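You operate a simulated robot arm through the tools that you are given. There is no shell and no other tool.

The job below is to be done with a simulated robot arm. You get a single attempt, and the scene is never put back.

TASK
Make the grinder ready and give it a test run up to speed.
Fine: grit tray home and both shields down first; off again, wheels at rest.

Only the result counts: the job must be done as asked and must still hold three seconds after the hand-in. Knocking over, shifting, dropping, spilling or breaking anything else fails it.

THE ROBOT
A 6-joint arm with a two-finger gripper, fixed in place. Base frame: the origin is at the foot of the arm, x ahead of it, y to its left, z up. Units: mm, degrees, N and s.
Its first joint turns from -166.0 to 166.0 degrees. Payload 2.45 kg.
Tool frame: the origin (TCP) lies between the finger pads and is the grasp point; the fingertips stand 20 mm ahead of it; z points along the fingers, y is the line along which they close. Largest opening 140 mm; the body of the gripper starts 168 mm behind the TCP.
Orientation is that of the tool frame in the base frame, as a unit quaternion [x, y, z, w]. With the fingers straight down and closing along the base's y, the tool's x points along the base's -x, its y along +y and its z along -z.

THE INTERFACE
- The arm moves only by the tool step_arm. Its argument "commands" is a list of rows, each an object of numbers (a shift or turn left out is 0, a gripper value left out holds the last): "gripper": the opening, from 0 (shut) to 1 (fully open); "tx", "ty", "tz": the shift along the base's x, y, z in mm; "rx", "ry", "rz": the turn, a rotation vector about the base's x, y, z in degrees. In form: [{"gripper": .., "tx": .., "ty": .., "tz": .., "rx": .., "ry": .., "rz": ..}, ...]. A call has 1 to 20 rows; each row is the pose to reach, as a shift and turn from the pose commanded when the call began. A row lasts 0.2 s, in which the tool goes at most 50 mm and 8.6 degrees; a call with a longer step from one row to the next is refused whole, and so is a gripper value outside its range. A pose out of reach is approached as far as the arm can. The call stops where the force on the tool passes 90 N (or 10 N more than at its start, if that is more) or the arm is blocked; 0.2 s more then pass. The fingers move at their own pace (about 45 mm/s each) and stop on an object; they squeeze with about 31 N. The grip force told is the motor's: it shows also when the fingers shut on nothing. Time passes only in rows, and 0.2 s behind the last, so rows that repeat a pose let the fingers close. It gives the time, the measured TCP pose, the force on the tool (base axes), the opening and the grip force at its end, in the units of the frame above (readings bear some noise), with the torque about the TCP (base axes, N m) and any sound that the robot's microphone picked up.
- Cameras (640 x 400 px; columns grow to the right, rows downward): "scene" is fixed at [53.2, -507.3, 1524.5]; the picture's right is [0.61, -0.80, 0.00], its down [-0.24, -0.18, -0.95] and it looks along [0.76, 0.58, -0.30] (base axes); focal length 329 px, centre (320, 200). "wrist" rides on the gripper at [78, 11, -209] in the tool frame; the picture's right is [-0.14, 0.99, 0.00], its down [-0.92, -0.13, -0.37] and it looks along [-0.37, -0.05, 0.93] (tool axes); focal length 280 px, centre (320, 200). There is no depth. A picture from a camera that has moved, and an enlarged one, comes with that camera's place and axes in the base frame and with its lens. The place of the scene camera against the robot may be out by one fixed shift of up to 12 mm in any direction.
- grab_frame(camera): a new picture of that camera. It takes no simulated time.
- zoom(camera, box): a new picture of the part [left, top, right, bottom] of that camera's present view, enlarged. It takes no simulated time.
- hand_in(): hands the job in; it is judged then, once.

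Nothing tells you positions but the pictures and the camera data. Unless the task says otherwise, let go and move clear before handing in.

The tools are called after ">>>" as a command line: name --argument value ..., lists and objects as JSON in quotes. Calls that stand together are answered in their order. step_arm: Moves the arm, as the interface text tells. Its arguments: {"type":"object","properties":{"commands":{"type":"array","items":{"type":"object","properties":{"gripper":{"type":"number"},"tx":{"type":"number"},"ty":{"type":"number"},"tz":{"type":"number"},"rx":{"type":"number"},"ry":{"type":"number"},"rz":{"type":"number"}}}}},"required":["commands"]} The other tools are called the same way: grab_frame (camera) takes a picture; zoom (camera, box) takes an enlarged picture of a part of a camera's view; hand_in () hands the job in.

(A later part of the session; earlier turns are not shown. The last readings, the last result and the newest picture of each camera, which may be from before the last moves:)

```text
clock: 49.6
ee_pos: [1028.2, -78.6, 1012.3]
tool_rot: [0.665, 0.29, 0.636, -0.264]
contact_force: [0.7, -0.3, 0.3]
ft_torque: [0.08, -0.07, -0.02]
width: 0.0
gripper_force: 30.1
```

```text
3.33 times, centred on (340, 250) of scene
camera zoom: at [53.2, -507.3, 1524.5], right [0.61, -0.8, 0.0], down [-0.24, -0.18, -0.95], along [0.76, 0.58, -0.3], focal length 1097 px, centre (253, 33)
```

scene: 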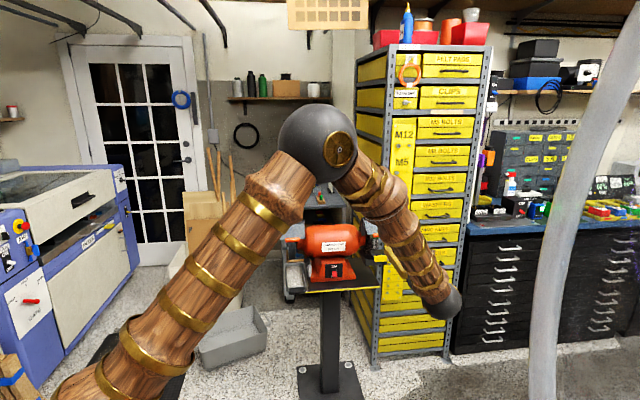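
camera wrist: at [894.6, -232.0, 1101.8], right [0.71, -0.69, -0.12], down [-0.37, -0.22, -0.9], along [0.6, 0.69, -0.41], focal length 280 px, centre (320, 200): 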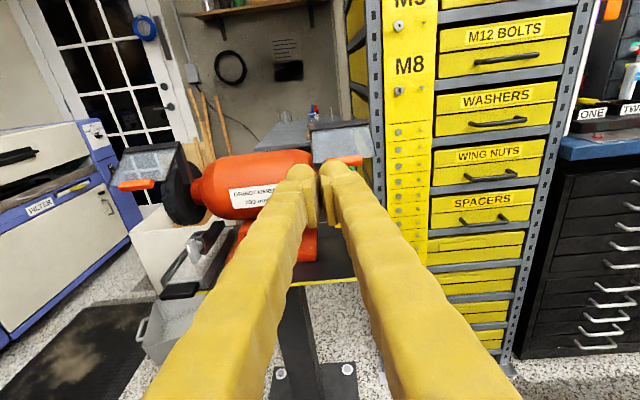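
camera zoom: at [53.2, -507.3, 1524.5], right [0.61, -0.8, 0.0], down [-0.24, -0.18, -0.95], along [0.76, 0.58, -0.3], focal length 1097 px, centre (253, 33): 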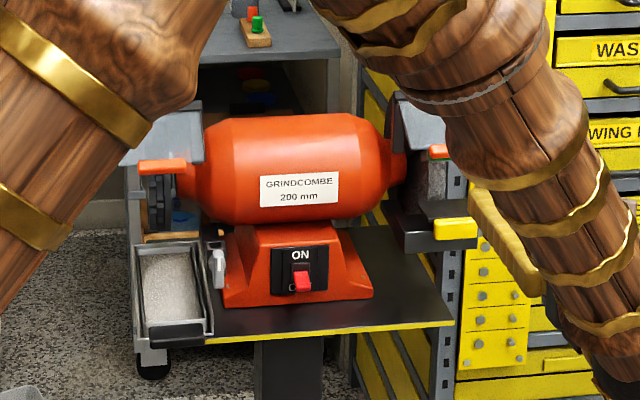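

Both shields are down. Next is the switch: its red lever at about (1127, 238, 763) points down to OFF. I'll roll the gripper 90° so the fingers can straddle the lever above and below, and come to a stand-off in front of it.

>>> step_arm --commands '[{"gripper": 0.5, "tx": -15, "ty": 5, "tz": -10, "rx": -5.2, "ry": -5.4, "rz": 0.4}, {"gripper": 0.5, "tx": -30, "ty": 15, "tz": -25, "rx": -10.4, "ry": -10.8, "rz": 0.8}, {"gripper": 0.5, "tx": -45, "ty": 30, "tz": -45, "rx": -15.6, "ry": -16.2, "rz": 1.2}, {"gripper": 0.5, "tx": -55, "ty": 50, "tz": -65, "rx": -20.8, "ry": -21.6, "rz": 1.6}, {"gripper": 0.5, "tx": -60, "ty": 70, "tz": -90, "rx": -26, "ry": -27, "rz": 2}, {"gripper": 0.5, "tx": -60, "ty": 90, "tz": -120, "rx": -31.2, "ry": -32.4, "rz": 2.4}, {"gripper": 0.5, "tx": -55, "ty": 110, "tz": -150, "rx": -36.4, "ry": -37.8, "rz": 2.8}, {"gripper": 0.5, "tx": -48, "ty": 130, "tz": -180, "rx": -41.6, "ry": -43.2, "rz": 3.2}, {"gripper": 0.5, "tx": -38, "ty": 155, "tz": -205, "rx": -46.8, "ry": -48.6, "rz": 3.6}, {"gripper": 0.5, "tx": -25, "ty": 180, "tz": -225, "rx": -52, "ry": -54, "rz": 4}, {"gripper": 0.5, "tx": -15, "ty": 200, "tz": -235, "rx": -57.2, "ry": -59.4, "rz": 4.4}, {"gripper": 0.5, "tx": -10, "ty": 210, "tz": -237, "rx": -62.3, "ry": -64.8, "rz": 4.7}]'

>>> grab_frame --camera "wrist"

>>> zoom --camera "scene" --box '[270, 190, 410, 310]'

```text
clock: 52.2
ee_pos: [1016.4, 130.1, 777.0]
tool_rot: [0.263, 0.676, 0.636, 0.262]
contact_force: [0.5, -0.3, -0.3]
ft_torque: [-0.01, 0.01, 0.0]
width: 69.9
gripper_force: 0.1
```

```text
taken
camera wrist: at [816.5, 34.0, 797.1], right [0.12, -0.04, 0.99], down [0.41, -0.91, -0.09], along [0.9, 0.42, -0.09], focal length 280 px, centre (320, 200)
```

wrist: 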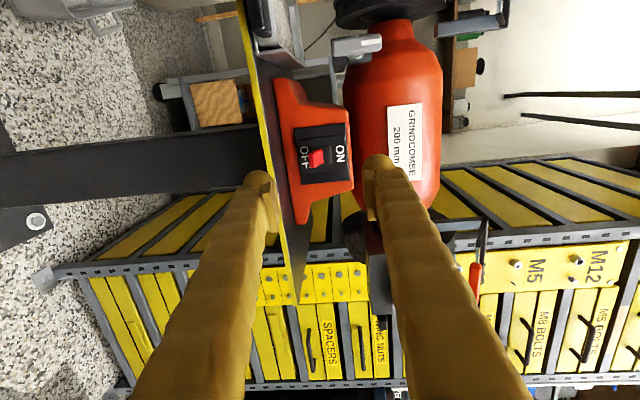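

```text
3.33 times, centred on (340, 250) of scene
camera zoom: at [53.2, -507.3, 1524.5], right [0.61, -0.8, 0.0], down [-0.24, -0.18, -0.95], along [0.76, 0.58, -0.3], focal length 1097 px, centre (253, 33)
```

zoom: 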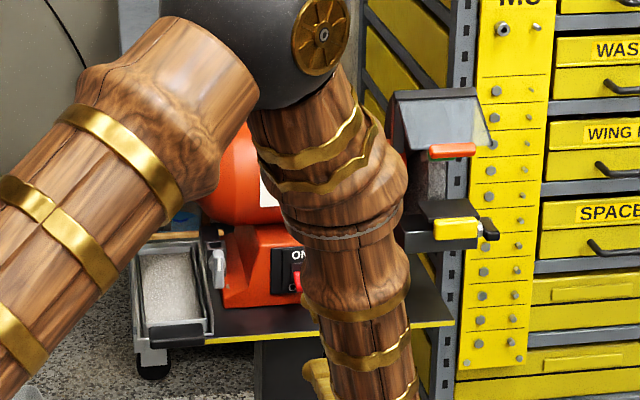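

This is a fine side-on view of the switch and table (picture right is up). I'll enlarge it to measure the lever and the clearance above the table.

>>> zoom --camera "wrist" --box '[230, 60, 390, 240]'

>>> zoom --camera "wrist" --box '[280, 110, 370, 200]'

```text
2.22 times, centred on (310, 150) of wrist
camera zoom: at [816.5, 34.0, 797.1], right [0.12, -0.04, 0.99], down [0.41, -0.91, -0.09], along [0.9, 0.42, -0.09], focal length 623 px, centre (342, 311)
```

zoom: 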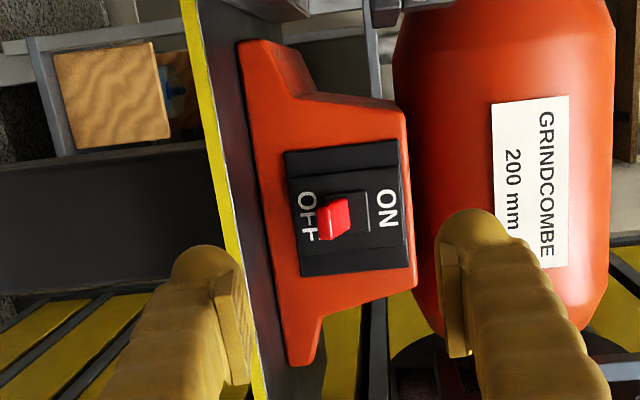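

```text
4.44 times, centred on (325, 155) of wrist
camera zoom: at [816.5, 34.0, 797.1], right [0.12, -0.04, 0.99], down [0.41, -0.91, -0.09], along [0.9, 0.42, -0.09], focal length 1246 px, centre (298, 400)
```

zoom: 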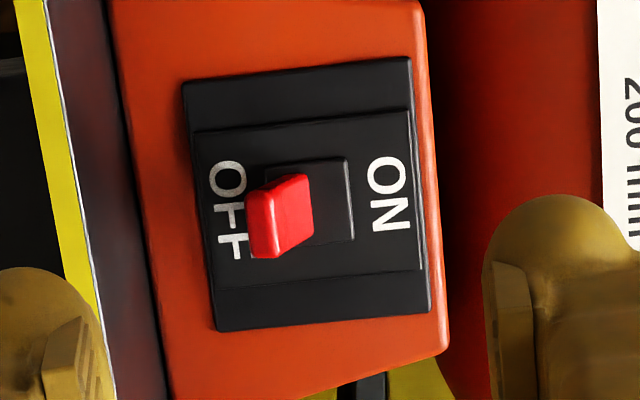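

The lever's root is at about (1139, 247, 770) and its tip at about (1130, 237, 755), hanging 45° down over a table top near z≈722. That leaves no room to fit a finger underneath. I'll roll back so the fingers can pinch the lever from its sides and lift it.

>>> step_arm --commands '[{"gripper": 0.45, "rx": 5.6, "ry": 5.9, "rz": -0.4}, {"gripper": 0.45, "rx": 11.3, "ry": 11.8, "rz": -0.9}, {"gripper": 0.45, "rx": 16.9, "ry": 17.7, "rz": -1.3}, {"gripper": 0.45, "rx": 22.5, "ry": 23.6, "rz": -1.7}, {"gripper": 0.45, "rx": 28.2, "ry": 29.5, "rz": -2.1}, {"gripper": 0.45, "rx": 33.8, "ry": 35.4, "rz": -2.6}, {"gripper": 0.45, "rx": 39.5, "ry": 41.4, "rz": -3}, {"gripper": 0.45, "rx": 45.1, "ry": 47.3, "rz": -3.4}, {"gripper": 0.45, "rx": 50.7, "ry": 53.2, "rz": -3.9}, {"gripper": 0.45, "rx": 56.4, "ry": 59.1, "rz": -4.3}, {"gripper": 0.45, "rx": 62, "ry": 65, "rz": -4.7}]'

>>> grab_frame --camera "wrist"

```text
clock: 54.6
ee_pos: [1016.8, 130.1, 776.0]
tool_rot: [0.665, 0.291, 0.635, -0.266]
contact_force: [0.0, 0.7, 0.3]
ft_torque: [0.02, -0.01, -0.02]
width: 63.3
gripper_force: 0.0
```

```text
taken
camera wrist: at [883.6, -23.1, 866.2], right [0.71, -0.69, -0.12], down [-0.37, -0.22, -0.9], along [0.59, 0.69, -0.41], focal length 280 px, centre (320, 200)
```

wrist: 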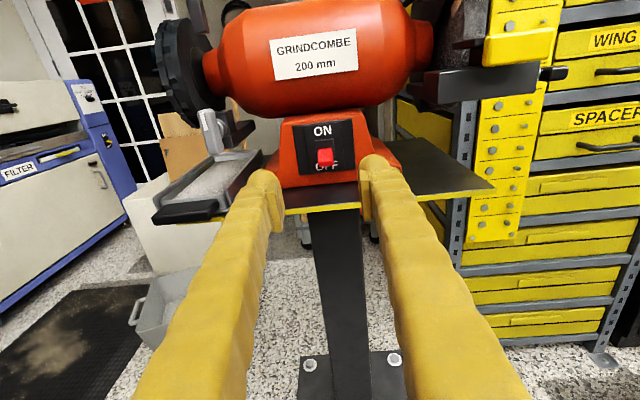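

The lever sits centred between the open fingers. I'll level the tool, drop slightly and move closer for a final check.

>>> step_arm --commands '[{"gripper": 0.45, "tx": 16, "ty": 14.5, "tz": -5, "rx": 0.7, "ry": -0.7}, {"gripper": 0.45, "tx": 32, "ty": 29, "tz": -10, "rx": 1.4, "ry": -1.4}, {"gripper": 0.45, "tx": 48, "ty": 44, "tz": -14, "rx": 2.1, "ry": -2.1}, {"gripper": 0.45, "tx": 63, "ty": 58, "tz": -14, "rx": 2.1, "ry": -2.1}]'

>>> grab_frame --camera "wrist"

>>> zoom --camera "wrist" --box '[240, 80, 400, 220]'

```text
clock: 55.6
ee_pos: [1081.5, 188.1, 764.6]
tool_rot: [0.647, 0.285, 0.653, -0.272]
contact_force: [0.1, 0.9, 0.8]
ft_torque: [-0.03, -0.01, 0.03]
width: 62.9
gripper_force: 0.1
```

```text
taken
camera wrist: at [944.2, 31.6, 843.2], right [0.72, -0.69, -0.12], down [-0.33, -0.19, -0.92], along [0.61, 0.7, -0.37], focal length 280 px, centre (320, 200)
```

wrist: 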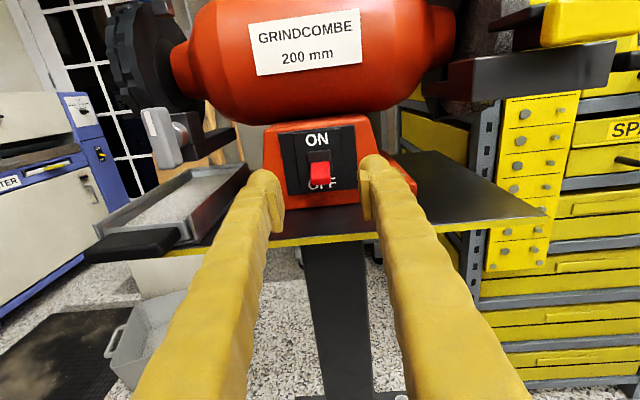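

```text
2.86 times, centred on (320, 150) of wrist
camera zoom: at [944.2, 31.6, 843.2], right [0.72, -0.69, -0.12], down [-0.33, -0.19, -0.92], along [0.61, 0.7, -0.37], focal length 801 px, centre (320, 343)
```

zoom: 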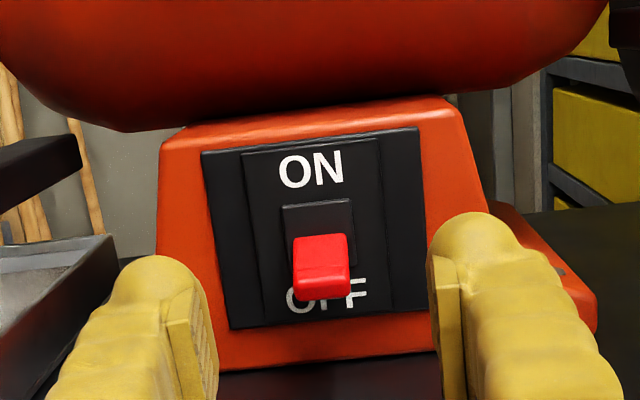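

The lever is within a millimetre of the tool's centreline, about 68 mm ahead. I'll advance 60 mm so the pads overlap it without touching the plate.

>>> step_arm --commands '[{"gripper": 0.45, "tx": 10, "ty": 10.5, "tz": -1}, {"gripper": 0.45, "tx": 20, "ty": 21, "tz": -2}, {"gripper": 0.45, "tx": 28, "ty": 29.4, "tz": -3}, {"gripper": 0.45, "tx": 35, "ty": 36.7, "tz": -3}, {"gripper": 0.45, "tx": 41.4, "ty": 43.5, "tz": -3}]'

>>> grab_frame --camera "wrist"

>>> zoom --camera "wrist" --box '[250, 110, 390, 230]'

```text
clock: 56.8
ee_pos: [1123.6, 231.0, 760.1]
tool_rot: [0.647, 0.286, 0.652, -0.272]
contact_force: [0.9, -0.2, -0.2]
ft_torque: [0.0, -0.01, 0.01]
width: 62.7
gripper_force: 0.1
```

```text
taken
camera wrist: at [986.1, 74.6, 838.9], right [0.72, -0.69, -0.12], down [-0.33, -0.19, -0.92], along [0.61, 0.7, -0.37], focal length 280 px, centre (320, 200)
```

wrist: 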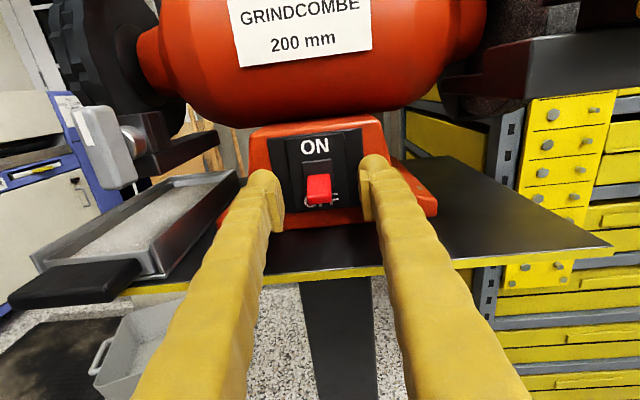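

```text
3.33 times, centred on (320, 170) of wrist
camera zoom: at [986.1, 74.6, 838.9], right [0.72, -0.69, -0.12], down [-0.33, -0.19, -0.92], along [0.61, 0.7, -0.37], focal length 935 px, centre (320, 300)
```

zoom: 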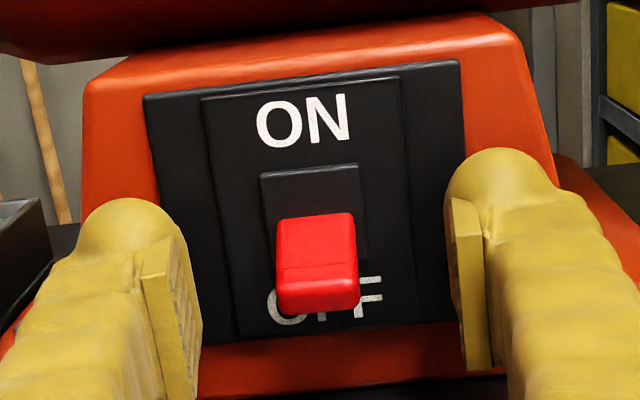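

The pads now flank the red lever with no contact force. I'll close on it.

>>> step_arm --commands '[{"gripper": 0}, {"gripper": 0}, {"gripper": 0}, {"gripper": 0}, {"gripper": 0}]'

>>> zoom --camera "wrist" --box '[250, 110, 390, 230]'

```text
clock: 58.0
ee_pos: [1121.5, 231.4, 758.4]
tool_rot: [0.648, 0.285, 0.652, -0.271]
contact_force: [-6.4, 4.3, 1.7]
ft_torque: [0.14, 0.07, 0.03]
width: 19.1
gripper_force: 44.3
```

```text
3.33 times, centred on (320, 170) of wrist
camera zoom: at [985.9, 74.8, 839.0], right [0.72, -0.68, -0.12], down [-0.33, -0.19, -0.92], along [0.61, 0.7, -0.37], focal length 935 px, centre (320, 300)
```

zoom: 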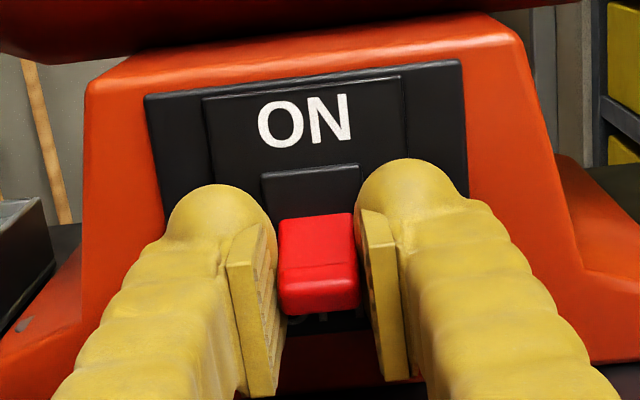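

The lever is gripped at 19 mm. With the tray home and both shields down, I'll lift it along its arc to ON.

>>> step_arm --commands '[{"gripper": 0, "tx": -1.2, "ty": -1.3, "tz": 2.1}, {"gripper": 0, "tx": -2.2, "ty": -2.3, "tz": 4.1}, {"gripper": 0, "tx": -3, "ty": -3.2, "tz": 6.6}, {"gripper": 0, "tx": -3.6, "ty": -3.8, "tz": 9}, {"gripper": 0, "tx": -4, "ty": -4.2, "tz": 11.7}, {"gripper": 0, "tx": -4.1, "ty": -4.3, "tz": 14.1}, {"gripper": 0, "tx": -4, "ty": -4.2, "tz": 16.6}, {"gripper": 0, "tx": -3.6, "ty": -3.8, "tz": 19.3}, {"gripper": 0, "tx": -3, "ty": -3.2, "tz": 21.6}, {"gripper": 0, "tx": -2.2, "ty": -2.3, "tz": 24.1}, {"gripper": 0, "tx": -1.2, "ty": -1.3, "tz": 26.2}, {"gripper": 0, "tx": 0, "ty": 0, "tz": 28.3}]'

>>> zoom --camera "wrist" --box '[250, 110, 390, 230]'

```text
clock: 60.6
ee_pos: [1122.5, 233.7, 790.6]
tool_rot: [0.646, 0.286, 0.653, -0.271]
contact_force: [-0.1, -0.1, -0.5]
ft_torque: [0.02, -0.06, 0.01]
width: 0.1
gripper_force: 29.2
```

```text
3.33 times, centred on (320, 170) of wrist
camera zoom: at [984.5, 76.3, 869.1], right [0.72, -0.68, -0.12], down [-0.33, -0.19, -0.92], along [0.61, 0.7, -0.37], focal length 935 px, centre (320, 300)
```

zoom: 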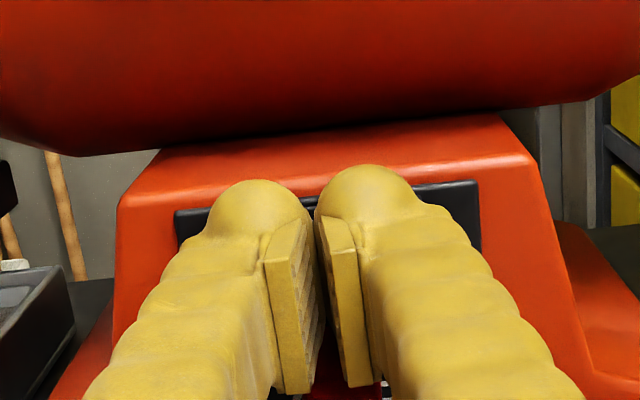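

The fingers slipped off the lever and closed. I'll back off and see where the lever stands.

>>> step_arm --commands '[{"gripper": 0, "tx": -14, "ty": -14.5, "tz": 2}, {"gripper": 0, "tx": -30, "ty": -31, "tz": 2}, {"gripper": 0.45, "tx": -50, "ty": -52, "tz": 0}, {"gripper": 0.45, "tx": -60, "ty": -62, "tz": -5}, {"gripper": 0.45, "tx": -60, "ty": -62, "tz": -10}]'

>>> grab_frame --camera "wrist"

>>> zoom --camera "wrist" --box '[260, 110, 380, 230]'

```text
clock: 61.8
ee_pos: [1061.3, 170.9, 779.0]
tool_rot: [0.648, 0.285, 0.653, -0.271]
contact_force: [-0.2, -0.4, 1.1]
ft_torque: [-0.01, 0.01, -0.02]
width: 63.1
gripper_force: 0.1
```

```text
taken
camera wrist: at [924.7, 13.1, 858.0], right [0.72, -0.69, -0.12], down [-0.33, -0.19, -0.92], along [0.61, 0.7, -0.37], focal length 280 px, centre (320, 200)
```

wrist: 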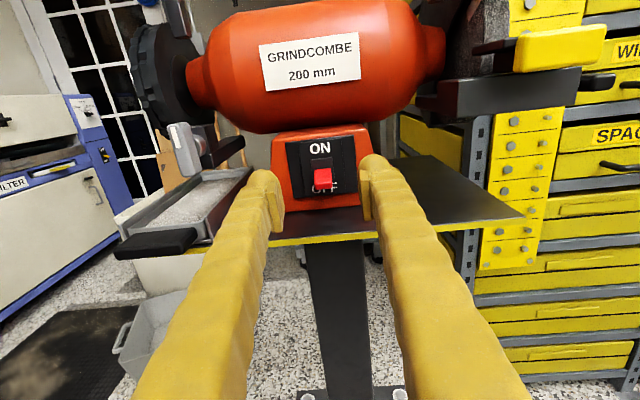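

```text
3.33 times, centred on (320, 170) of wrist
camera zoom: at [924.7, 13.1, 858.0], right [0.72, -0.69, -0.12], down [-0.33, -0.19, -0.92], along [0.61, 0.7, -0.37], focal length 935 px, centre (320, 300)
```

zoom: 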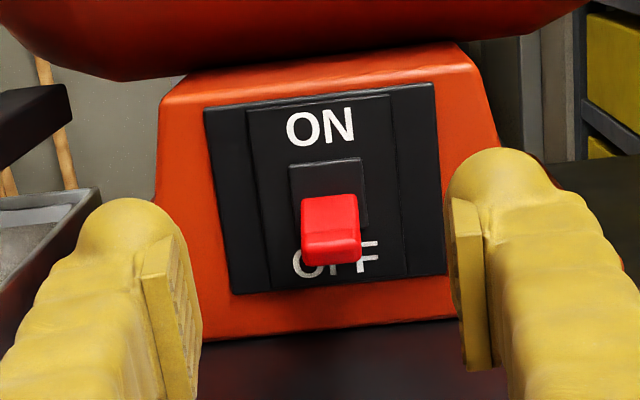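

The lever is still at OFF, because the pinch slipped. Pushing it up from underneath with a single finger is stronger, and the gap above the table (z≈721 to 752) should take one 14 mm finger. I'll back off and roll 90° again with a narrow opening.

>>> step_arm --commands '[{"gripper": 0.29, "tx": -21, "ty": -22, "tz": 5}, {"gripper": 0.29, "tx": -41, "ty": -43, "tz": 10}, {"gripper": 0.29, "tx": -41, "ty": -43, "tz": 10, "rx": -5.6, "ry": -5.9}, {"gripper": 0.29, "tx": -41, "ty": -43, "tz": 10, "rx": -11.3, "ry": -11.8}, {"gripper": 0.29, "tx": -41, "ty": -43, "tz": 10, "rx": -16.9, "ry": -17.8}, {"gripper": 0.29, "tx": -41, "ty": -43, "tz": 10, "rx": -22.6, "ry": -23.7}, {"gripper": 0.29, "tx": -41, "ty": -43, "tz": 10, "rx": -28.2, "ry": -29.6}, {"gripper": 0.29, "tx": -41, "ty": -43, "tz": 10, "rx": -33.9, "ry": -35.6}, {"gripper": 0.29, "tx": -41, "ty": -43, "tz": 10, "rx": -39.5, "ry": -41.5}, {"gripper": 0.29, "tx": -41, "ty": -43, "tz": 10, "rx": -45.2, "ry": -47.4}, {"gripper": 0.29, "tx": -41, "ty": -43, "tz": 10, "rx": -50.8, "ry": -53.3}, {"gripper": 0.29, "tx": -41, "ty": -43, "tz": 10, "rx": -56.5, "ry": -59.3}, {"gripper": 0.29, "tx": -41, "ty": -43, "tz": 10, "rx": -62.1, "ry": -65.2}]'

>>> grab_frame --camera "wrist"

>>> zoom --camera "wrist" --box '[230, 80, 390, 240]'

```text
clock: 64.6
ee_pos: [1022.0, 126.9, 787.8]
tool_rot: [0.255, 0.659, 0.654, 0.27]
contact_force: [-0.2, 0.5, 0.4]
ft_torque: [0.04, 0.01, 0.0]
width: 40.7
gripper_force: 0.1
```

```text
taken
camera wrist: at [820.8, 30.8, 797.4], right [0.08, -0.08, 0.99], down [0.41, -0.9, -0.11], along [0.91, 0.42, -0.04], focal length 280 px, centre (320, 200)
```

wrist: 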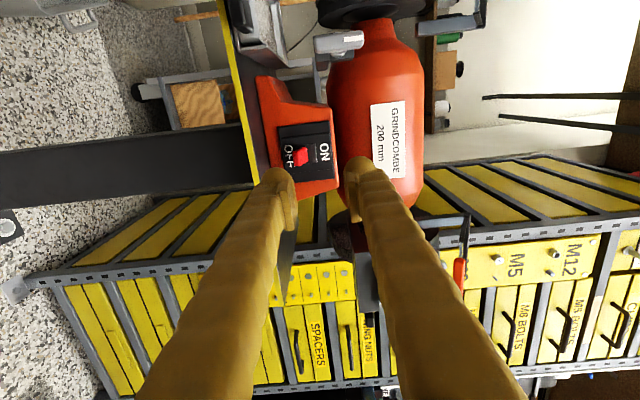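

```text
2.50 times, centred on (310, 160) of wrist
camera zoom: at [820.8, 30.8, 797.4], right [0.08, -0.08, 0.99], down [0.41, -0.9, -0.11], along [0.91, 0.42, -0.04], focal length 701 px, centre (345, 300)
```

zoom: 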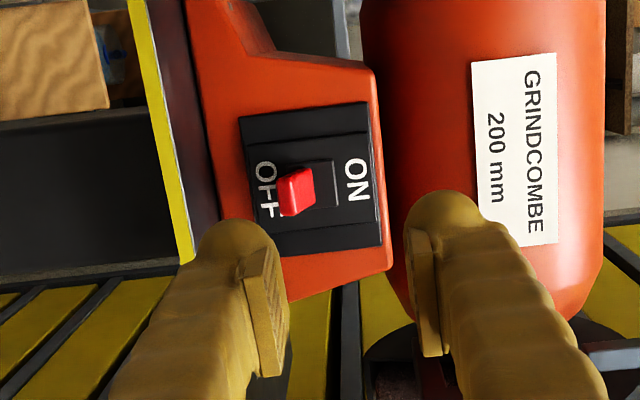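

The tool is level with the fingers stacked vertically. The lever's tip is 154 mm ahead, with its underside at z≈752. I'll advance to about 15 mm short of it, keeping high enough to clear the table edge.

>>> step_arm --commands '[{"gripper": 0.29, "tx": 1, "ty": -1, "tz": -12}, {"gripper": 0.29, "tx": 21, "ty": 20, "tz": -12.8}, {"gripper": 0.29, "tx": 42, "ty": 42, "tz": -12.8}, {"gripper": 0.29, "tx": 60, "ty": 61, "tz": -12.8}, {"gripper": 0.29, "tx": 73, "ty": 74.5, "tz": -12.8}, {"gripper": 0.29, "tx": 82.5, "ty": 84.5, "tz": -12.8}]'

>>> grab_frame --camera "wrist"

>>> zoom --camera "wrist" --box '[230, 80, 390, 240]'

```text
clock: 66.0
ee_pos: [1103.8, 212.5, 774.5]
tool_rot: [0.256, 0.659, 0.654, 0.27]
contact_force: [0.1, 0.3, 0.4]
ft_torque: [0.02, -0.02, 0.0]
width: 40.7
gripper_force: 0.1
```

```text
taken
camera wrist: at [904.8, 116.1, 784.5], right [0.08, -0.08, 0.99], down [0.41, -0.9, -0.11], along [0.91, 0.42, -0.04], focal length 280 px, centre (320, 200)
```

wrist: 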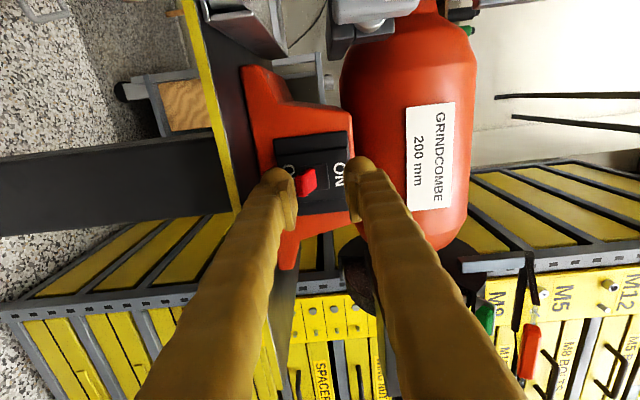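

```text
2.50 times, centred on (310, 160) of wrist
camera zoom: at [904.8, 116.1, 784.5], right [0.08, -0.08, 0.99], down [0.41, -0.9, -0.11], along [0.91, 0.42, -0.04], focal length 701 px, centre (345, 300)
```

zoom: 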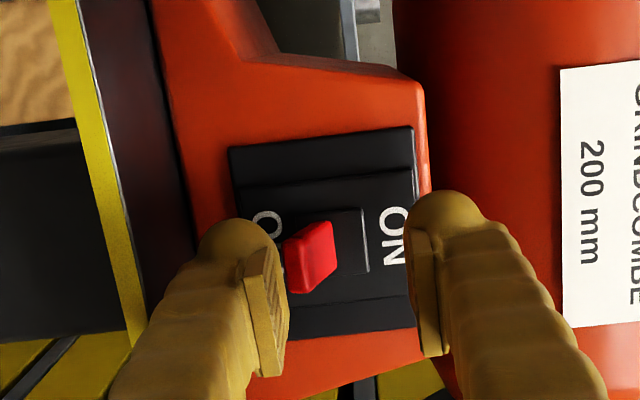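

The lever's underside measures about 751.6, and the lower finger's inner face is at 754. I'll lower in small steps, watching for any contact with the table.

>>> step_arm --commands '[{"gripper": 0.29, "tz": -1.5}, {"gripper": 0.29, "tz": -3}, {"gripper": 0.29, "tz": -4.5}]'

>>> step_arm --commands '[{"gripper": 0.29, "tz": -1.5}, {"gripper": 0.29, "tz": -3}, {"gripper": 0.29, "tz": -4}]'

```text
clock: 66.8
ee_pos: [1102.8, 213.7, 771.1]
tool_rot: [0.255, 0.659, 0.654, 0.27]
contact_force: [0.4, 0.2, -0.5]
ft_torque: [0.01, -0.03, -0.02]
width: 40.5
gripper_force: 0.0
```

```text
clock: 67.6
ee_pos: [1103.0, 211.9, 766.6]
tool_rot: [0.256, 0.659, 0.654, 0.269]
contact_force: [0.1, -0.2, -0.2]
ft_torque: [0.0, 0.0, -0.01]
width: 40.7
gripper_force: 0.0
```

There's no contact, so there is room. I'll advance 23 mm to slide the lower finger under the lever tip.

>>> step_arm --commands '[{"gripper": 0.29, "tx": 3.5, "ty": 3.6}, {"gripper": 0.29, "tx": 6.9, "ty": 7.2}, {"gripper": 0.29, "tx": 10.4, "ty": 10.9}, {"gripper": 0.29, "tx": 13.8, "ty": 14.5}, {"gripper": 0.29, "tx": 16.2, "ty": 17}]'

>>> zoom --camera "wrist" --box '[230, 80, 390, 240]'

```text
clock: 68.8
ee_pos: [1121.3, 228.1, 765.7]
tool_rot: [0.256, 0.659, 0.654, 0.269]
contact_force: [-0.3, -0.4, 0.1]
ft_torque: [-0.01, 0.0, 0.01]
width: 40.9
gripper_force: 0.1
```

```text
2.50 times, centred on (310, 160) of wrist
camera zoom: at [919.6, 131.9, 776.1], right [0.08, -0.08, 0.99], down [0.41, -0.9, -0.11], along [0.91, 0.42, -0.04], focal length 701 px, centre (345, 300)
```

zoom: 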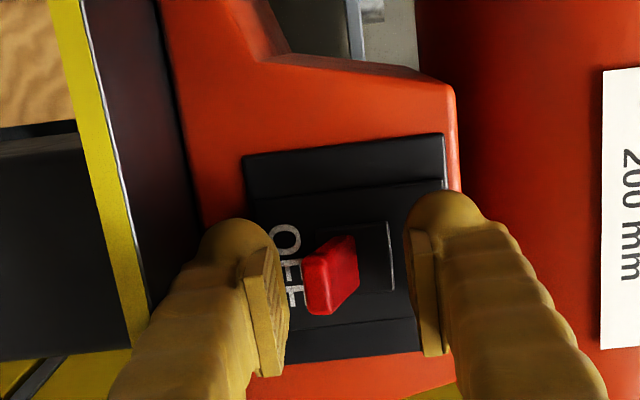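

The lever tip is now between the fingers, about 5 mm above the lower one. I'll raise steadily to push it up.

>>> step_arm --commands '[{"gripper": 0.29, "tz": 2.5}, {"gripper": 0.29, "tz": 5}, {"gripper": 0.29, "tz": 7.5}, {"gripper": 0.29, "tz": 10}]'

>>> zoom --camera "wrist" --box '[230, 80, 390, 240]'

```text
clock: 69.8
ee_pos: [1118.8, 229.7, 776.1]
tool_rot: [0.256, 0.659, 0.654, 0.27]
contact_force: [-0.1, 0.2, -1.8]
ft_torque: [-0.01, 0.01, -0.05]
width: 41.3
gripper_force: 0.5
```

```text
2.50 times, centred on (310, 160) of wrist
camera zoom: at [918.9, 132.3, 786.7], right [0.08, -0.08, 0.99], down [0.41, -0.9, -0.11], along [0.91, 0.42, -0.04], focal length 701 px, centre (345, 300)
```

zoom: 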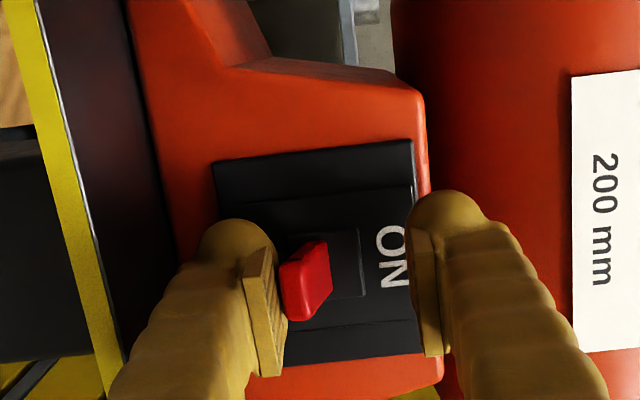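

The finger touches the lever with light force. I'll continue upward.

>>> step_arm --commands '[{"gripper": 0.29, "tz": 2.5}, {"gripper": 0.29, "tz": 5}, {"gripper": 0.29, "tz": 7.5}, {"gripper": 0.29, "tz": 10}]'

>>> zoom --camera "wrist" --box '[230, 80, 390, 240]'

```text
clock: 70.8
ee_pos: [1121.0, 227.0, 785.7]
tool_rot: [0.256, 0.659, 0.653, 0.271]
contact_force: [0.0, 0.3, 0.3]
ft_torque: [0.01, 0.06, -0.04]
width: 40.7
gripper_force: 0.0
```

```text
2.50 times, centred on (310, 160) of wrist
camera zoom: at [919.3, 131.5, 795.6], right [0.08, -0.08, 0.99], down [0.41, -0.9, -0.11], along [0.91, 0.42, -0.04], focal length 701 px, centre (345, 300)
```

zoom: 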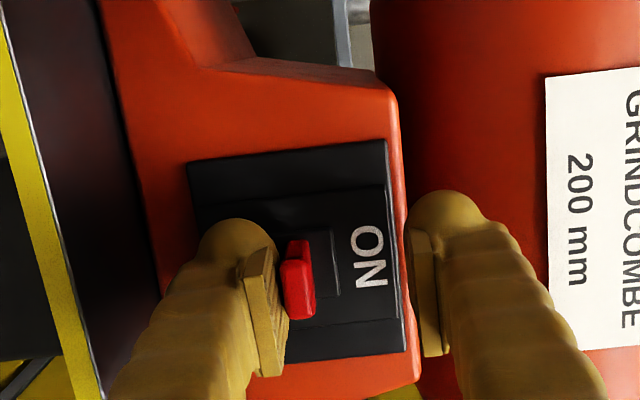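

The lever is swinging up and now points nearly straight out. I'll keep raising.

>>> step_arm --commands '[{"gripper": 0.29, "tz": 2.5}, {"gripper": 0.29, "tz": 5}, {"gripper": 0.29, "tz": 7.5}, {"gripper": 0.29, "tz": 10}]'

>>> zoom --camera "wrist" --box '[230, 80, 390, 240]'

```text
clock: 71.8
ee_pos: [1117.9, 227.5, 796.9]
tool_rot: [0.257, 0.659, 0.653, 0.271]
contact_force: [0.1, -2.8, -3.6]
ft_torque: [-0.07, 0.07, -0.01]
width: 43.2
gripper_force: 2.3
```

```text
2.50 times, centred on (310, 160) of wrist
camera zoom: at [919.0, 131.7, 806.4], right [0.08, -0.08, 0.99], down [0.41, -0.9, -0.11], along [0.91, 0.42, -0.04], focal length 701 px, centre (345, 300)
```

zoom: 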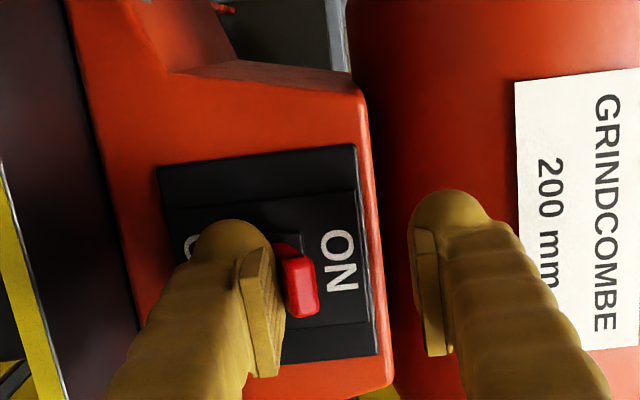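

The lever has passed level and points slightly up, but no motor sound yet. Rather than raise the upper finger toward the motor, I'll close the gripper a little so the lower finger lifts the lever the rest of the way.

>>> step_arm --commands '[{"gripper": 0.25, "tz": 1.5}, {"gripper": 0.22, "tz": 3}, {"gripper": 0.2, "tz": 3}, {"gripper": 0.2, "tz": 3}]'

>>> zoom --camera "wrist" --box '[230, 80, 390, 240]'

```text
clock: 72.8
ee_pos: [1118.8, 229.5, 798.5]
tool_rot: [0.257, 0.659, 0.653, 0.269]
contact_force: [-4.8, -13.2, -26.9]
ft_torque: [-0.4, 0.56, -0.19]
width: 46.2
gripper_force: 13.4
```

```text
2.50 times, centred on (310, 160) of wrist
camera zoom: at [918.7, 132.6, 808.7], right [0.09, -0.08, 0.99], down [0.41, -0.9, -0.11], along [0.91, 0.42, -0.04], focal length 701 px, centre (345, 300)
```

zoom: 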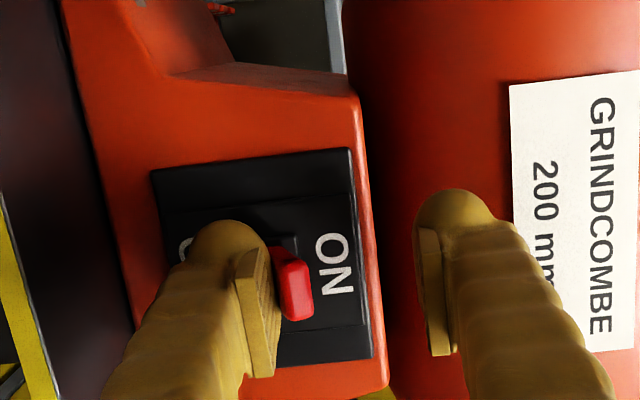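

The force has climbed to 27 N with the lever well up, so it may be at its ON end. I'll ease off, withdraw and look.

>>> step_arm --commands '[{"gripper": 0.35, "tz": -3}, {"gripper": 0.35, "tx": -3.5, "ty": -3.6, "tz": -3}, {"gripper": 0.35, "tx": -14, "ty": -14.5, "tz": -3}, {"gripper": 0.35, "tx": -31, "ty": -32.6, "tz": -3}, {"gripper": 0.35, "tx": -52, "ty": -54, "tz": -3}]'

>>> grab_frame --camera "wrist"

>>> zoom --camera "wrist" --box '[230, 80, 390, 240]'

```text
clock: 74.0
ee_pos: [1066.6, 175.0, 798.1]
tool_rot: [0.256, 0.658, 0.655, 0.27]
contact_force: [0.5, -0.6, -0.5]
ft_torque: [0.02, 0.03, 0.0]
width: 49.0
gripper_force: 0.1
```

```text
taken
camera wrist: at [866.5, 80.0, 807.6], right [0.08, -0.08, 0.99], down [0.41, -0.9, -0.11], along [0.91, 0.42, -0.04], focal length 280 px, centre (320, 200)
```

wrist: 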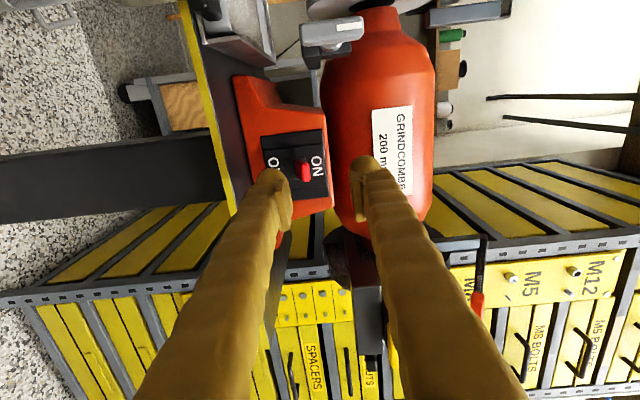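

```text
2.50 times, centred on (310, 160) of wrist
camera zoom: at [866.5, 80.0, 807.6], right [0.08, -0.08, 0.99], down [0.41, -0.9, -0.11], along [0.91, 0.42, -0.04], focal length 701 px, centre (345, 300)
```

zoom: 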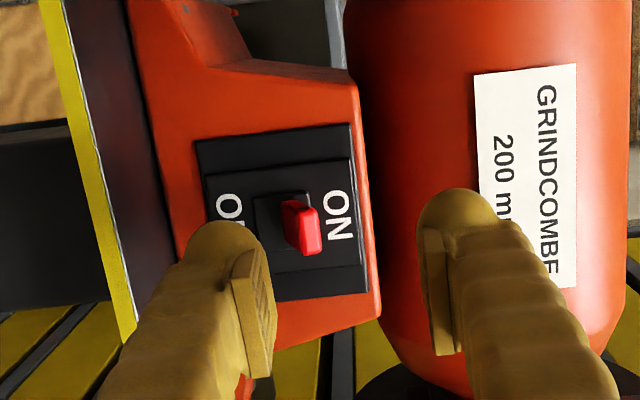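

The lever now stays pointing up toward ON, but I've had no sound report. I'll let a moment pass and compare the wheel between two pictures.

>>> zoom --camera "scene" --box '[290, 215, 330, 265]'

>>> zoom --camera "wrist" --box '[260, 120, 340, 220]'

>>> step_arm --commands '[{"gripper": 0.35, "tx": -5, "ty": -5}, {"gripper": 0.35, "tx": -10, "ty": -10}]'

>>> zoom --camera "scene" --box '[290, 215, 330, 265]'

```text
8.00 times, centred on (310, 240) of scene
camera zoom: at [53.2, -507.3, 1524.5], right [0.61, -0.8, 0.0], down [-0.24, -0.18, -0.95], along [0.76, 0.58, -0.3], focal length 2632 px, centre (400, -120)
```

zoom: 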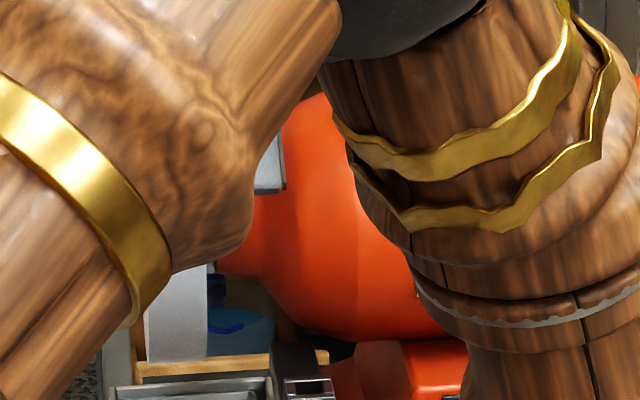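

```text
4.00 times, centred on (300, 170) of wrist
camera zoom: at [866.5, 80.0, 807.6], right [0.08, -0.08, 0.99], down [0.41, -0.9, -0.11], along [0.91, 0.42, -0.04], focal length 1122 px, centre (400, 320)
```

zoom: 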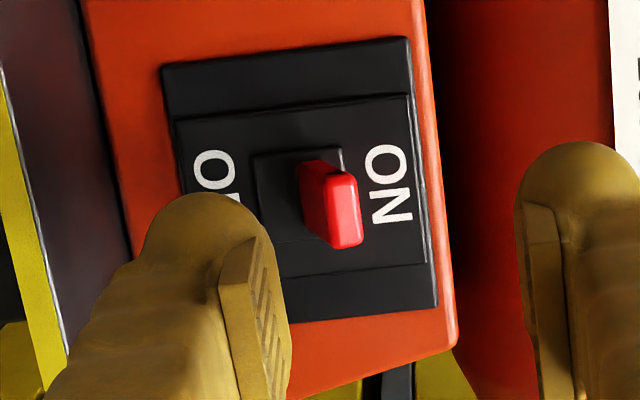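

```text
clock: 74.6
ee_pos: [1056.7, 165.5, 797.5]
tool_rot: [0.255, 0.659, 0.654, 0.27]
contact_force: [-1.4, 1.0, -0.7]
ft_torque: [-0.06, -0.05, -0.01]
width: 49.0
gripper_force: 0.1
```

```text
8.00 times, centred on (310, 240) of scene
camera zoom: at [53.2, -507.3, 1524.5], right [0.61, -0.8, 0.0], down [-0.24, -0.18, -0.95], along [0.76, 0.58, -0.3], focal length 2632 px, centre (400, -120)
```

zoom: 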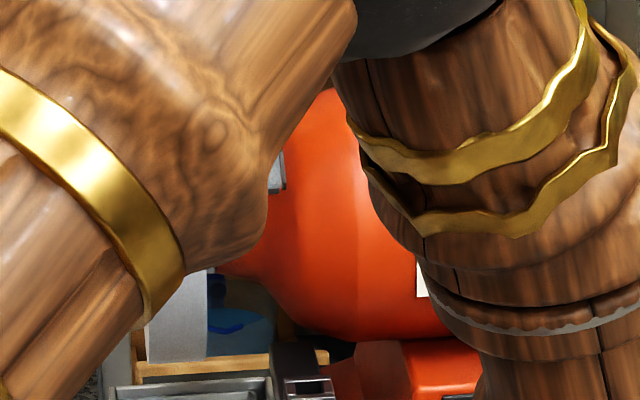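

The lower part of the wire wheel looks like a smooth grey blur now, so the grinder may be running. I'll back away, roll upright, and look at the wheels properly.

>>> step_arm --commands '[{"gripper": 0.1, "tx": -20, "ty": -21, "tz": 10}, {"gripper": 0.1, "tx": -25, "ty": -26, "tz": 15, "rx": 5.6, "ry": 5.9}, {"gripper": 0, "tx": -25, "ty": -26, "tz": 20, "rx": 11.3, "ry": 11.8}, {"gripper": 0, "tx": -25, "ty": -26, "tz": 25, "rx": 16.9, "ry": 17.8}, {"gripper": 0, "tx": -25, "ty": -26, "tz": 30, "rx": 22.6, "ry": 23.7}, {"gripper": 0, "tx": -25, "ty": -26, "tz": 30, "rx": 28.2, "ry": 29.6}, {"gripper": 0, "tx": -25, "ty": -26, "tz": 30, "rx": 33.9, "ry": 35.6}, {"gripper": 0, "tx": -25, "ty": -26, "tz": 30, "rx": 39.5, "ry": 41.5}, {"gripper": 0, "tx": -25, "ty": -26, "tz": 30, "rx": 45.2, "ry": 47.4}, {"gripper": 0, "tx": -25, "ty": -26, "tz": 30, "rx": 50.8, "ry": 53.3}, {"gripper": 0, "tx": -25, "ty": -26, "tz": 30, "rx": 56.5, "ry": 59.3}, {"gripper": 0, "tx": -25, "ty": -26, "tz": 30, "rx": 62.1, "ry": 65.2}]'

>>> grab_frame --camera "wrist"

>>> zoom --camera "scene" --box '[270, 190, 410, 310]'

```text
clock: 77.2
ee_pos: [1033.7, 137.9, 825.5]
tool_rot: [0.648, 0.285, 0.652, -0.272]
contact_force: [-0.2, 0.7, 0.5]
ft_torque: [-0.01, -0.01, -0.02]
width: 0.0
gripper_force: 29.7
```

```text
taken
camera wrist: at [896.4, -18.4, 906.0], right [0.72, -0.69, -0.12], down [-0.34, -0.19, -0.92], along [0.61, 0.7, -0.37], focal length 280 px, centre (320, 200)
```

wrist: 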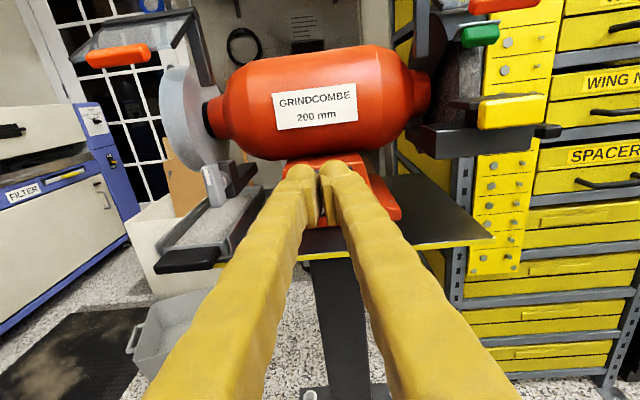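

```text
3.33 times, centred on (340, 250) of scene
camera zoom: at [53.2, -507.3, 1524.5], right [0.61, -0.8, 0.0], down [-0.24, -0.18, -0.95], along [0.76, 0.58, -0.3], focal length 1097 px, centre (253, 33)
```

zoom: 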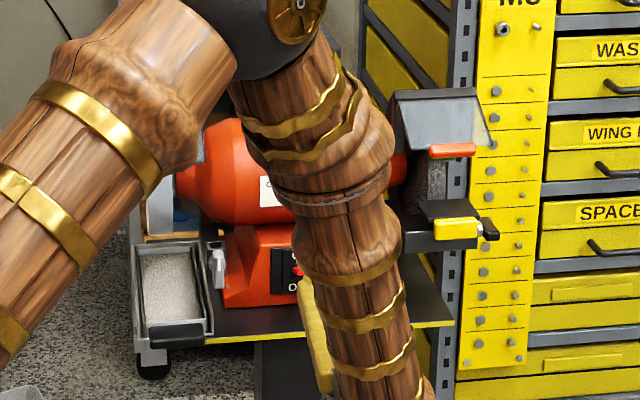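

The left wheel is now a smooth spinning blur, so the grinder has been running about 5 s. I'll wait a little longer while I bring the closed fingers in above the lever, ready to push it down to OFF.

>>> step_arm --commands '[{"gripper": 0, "tx": 14, "ty": 14.7, "tz": -5}, {"gripper": 0, "tx": 30, "ty": 31.5, "tz": -10}, {"gripper": 0, "tx": 46, "ty": 48.3, "tz": -14.5}, {"gripper": 0, "tx": 60, "ty": 63, "tz": -14.5}, {"gripper": 0, "tx": 70, "ty": 73.5, "tz": -14.5}, {"gripper": 0, "tx": 77.3, "ty": 81.1, "tz": -14.5}]'

>>> grab_frame --camera "wrist"

>>> zoom --camera "wrist" --box '[250, 110, 390, 230]'

>>> zoom --camera "scene" --box '[270, 190, 410, 310]'

```text
clock: 78.6
ee_pos: [1111.7, 221.8, 813.6]
tool_rot: [0.647, 0.285, 0.653, -0.271]
contact_force: [0.3, 0.8, -0.1]
ft_torque: [-0.03, -0.03, -0.02]
width: 0.0
gripper_force: 29.7
```

```text
taken
camera wrist: at [974.7, 64.6, 892.8], right [0.72, -0.69, -0.12], down [-0.33, -0.19, -0.92], along [0.61, 0.7, -0.37], focal length 280 px, centre (320, 200)
```

wrist: 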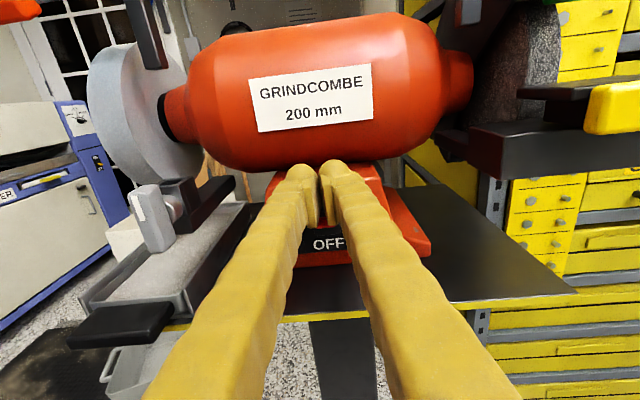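

```text
3.33 times, centred on (320, 170) of wrist
camera zoom: at [974.7, 64.6, 892.8], right [0.72, -0.69, -0.12], down [-0.33, -0.19, -0.92], along [0.61, 0.7, -0.37], focal length 935 px, centre (320, 300)
```

zoom: 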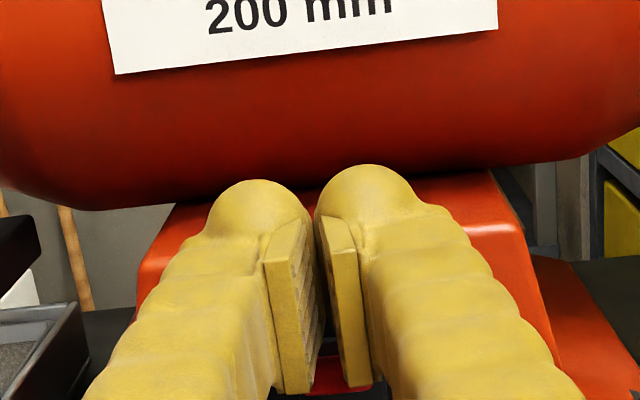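

```text
3.33 times, centred on (340, 250) of scene
camera zoom: at [53.2, -507.3, 1524.5], right [0.61, -0.8, 0.0], down [-0.24, -0.18, -0.95], along [0.76, 0.58, -0.3], focal length 1097 px, centre (253, 33)
```

zoom: 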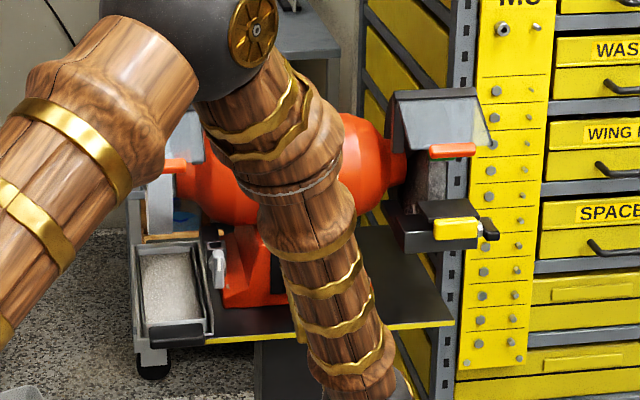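

The left wheel shows as a steady spinning blur and the lever is just below my fingers. I'll hold for about 3 s to be sure it's up to speed.

>>> step_arm --commands '[{"gripper": 0}, {"gripper": 0}, {"gripper": 0}, {"gripper": 0}, {"gripper": 0}, {"gripper": 0}, {"gripper": 0}, {"gripper": 0}, {"gripper": 0}, {"gripper": 0}, {"gripper": 0}, {"gripper": 0}, {"gripper": 0}, {"gripper": 0}, {"gripper": 0}]'

>>> zoom --camera "wrist" --box '[70, 20, 230, 220]'

>>> zoom --camera "wrist" --box '[420, 0, 620, 180]'

```text
clock: 81.8
ee_pos: [1111.1, 221.2, 813.2]
tool_rot: [0.647, 0.286, 0.652, -0.272]
contact_force: [0.6, 0.2, 0.1]
ft_torque: [-0.01, 0.0, -0.01]
width: 0.1
gripper_force: 29.3
```

```text
2.00 times, centred on (150, 120) of wrist
camera zoom: at [974.5, 64.6, 892.9], right [0.72, -0.69, -0.12], down [-0.33, -0.19, -0.92], along [0.61, 0.7, -0.37], focal length 561 px, centre (660, 360)
```

zoom: 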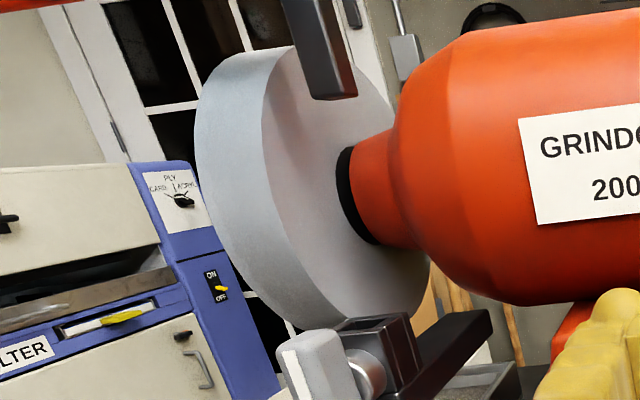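

```text
2.22 times, centred on (520, 90) of wrist
camera zoom: at [974.5, 64.6, 892.9], right [0.72, -0.69, -0.12], down [-0.33, -0.19, -0.92], along [0.61, 0.7, -0.37], focal length 623 px, centre (-124, 444)
```

zoom: 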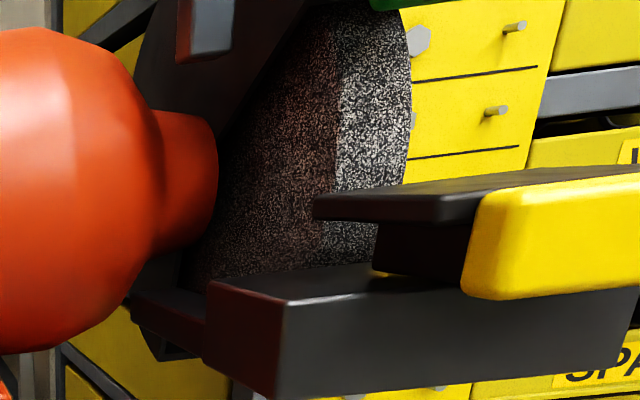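

The left wheel shows as a solid spinning disc after about 9 s running, so it's up to speed. I'll move 9 mm further over the lever and begin pressing down.

>>> step_arm --commands '[{"gripper": 0, "tx": 3.2, "ty": 3.4}, {"gripper": 0, "tx": 6.4, "ty": 6.7}, {"gripper": 0, "tx": 6.4, "ty": 6.7, "tz": -3}, {"gripper": 0, "tx": 6.4, "ty": 6.7, "tz": -6}, {"gripper": 0, "tx": 6.4, "ty": 6.7, "tz": -9}, {"gripper": 0, "tx": 6.4, "ty": 6.7, "tz": -12}, {"gripper": 0, "tx": 6.4, "ty": 6.7, "tz": -15}]'

>>> zoom --camera "wrist" --box '[250, 110, 390, 230]'

```text
clock: 83.4
ee_pos: [1117.0, 226.2, 797.0]
tool_rot: [0.647, 0.286, 0.652, -0.272]
contact_force: [-0.5, 0.2, -0.4]
ft_torque: [-0.01, -0.02, -0.02]
width: 0.0
gripper_force: 29.2
```

```text
3.33 times, centred on (320, 170) of wrist
camera zoom: at [980.1, 69.8, 875.7], right [0.72, -0.69, -0.12], down [-0.33, -0.19, -0.92], along [0.61, 0.7, -0.37], focal length 935 px, centre (320, 300)
```

zoom: 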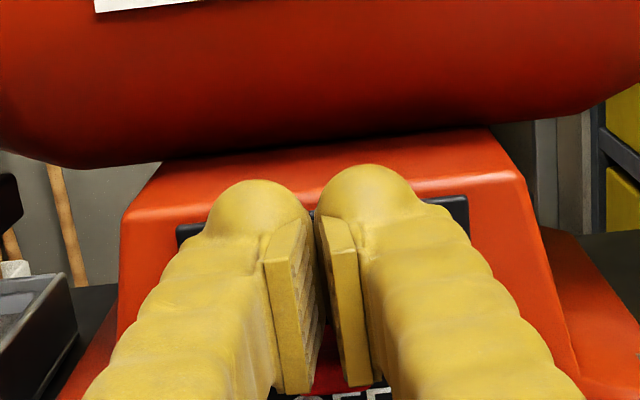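

I'll keep pressing down in small steps until the lever meets its OFF end.

>>> step_arm --commands '[{"gripper": 0, "tz": -3}, {"gripper": 0, "tz": -6}, {"gripper": 0, "tz": -9}, {"gripper": 0, "tz": -12}]'

>>> zoom --camera "wrist" --box '[250, 110, 390, 230]'

```text
clock: 84.4
ee_pos: [1117.2, 225.9, 785.3]
tool_rot: [0.647, 0.285, 0.653, -0.271]
contact_force: [-4.8, -3.7, 9.4]
ft_torque: [0.09, 0.08, 0.13]
width: 0.1
gripper_force: 29.4
```

```text
3.33 times, centred on (320, 170) of wrist
camera zoom: at [979.4, 69.1, 864.4], right [0.72, -0.69, -0.12], down [-0.33, -0.19, -0.92], along [0.61, 0.7, -0.37], focal length 935 px, centre (320, 300)
```

zoom: 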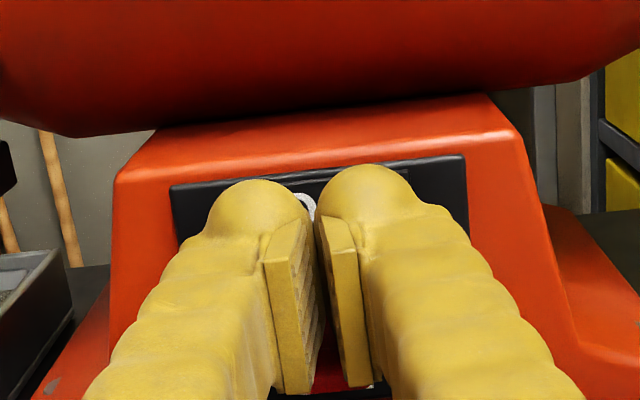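

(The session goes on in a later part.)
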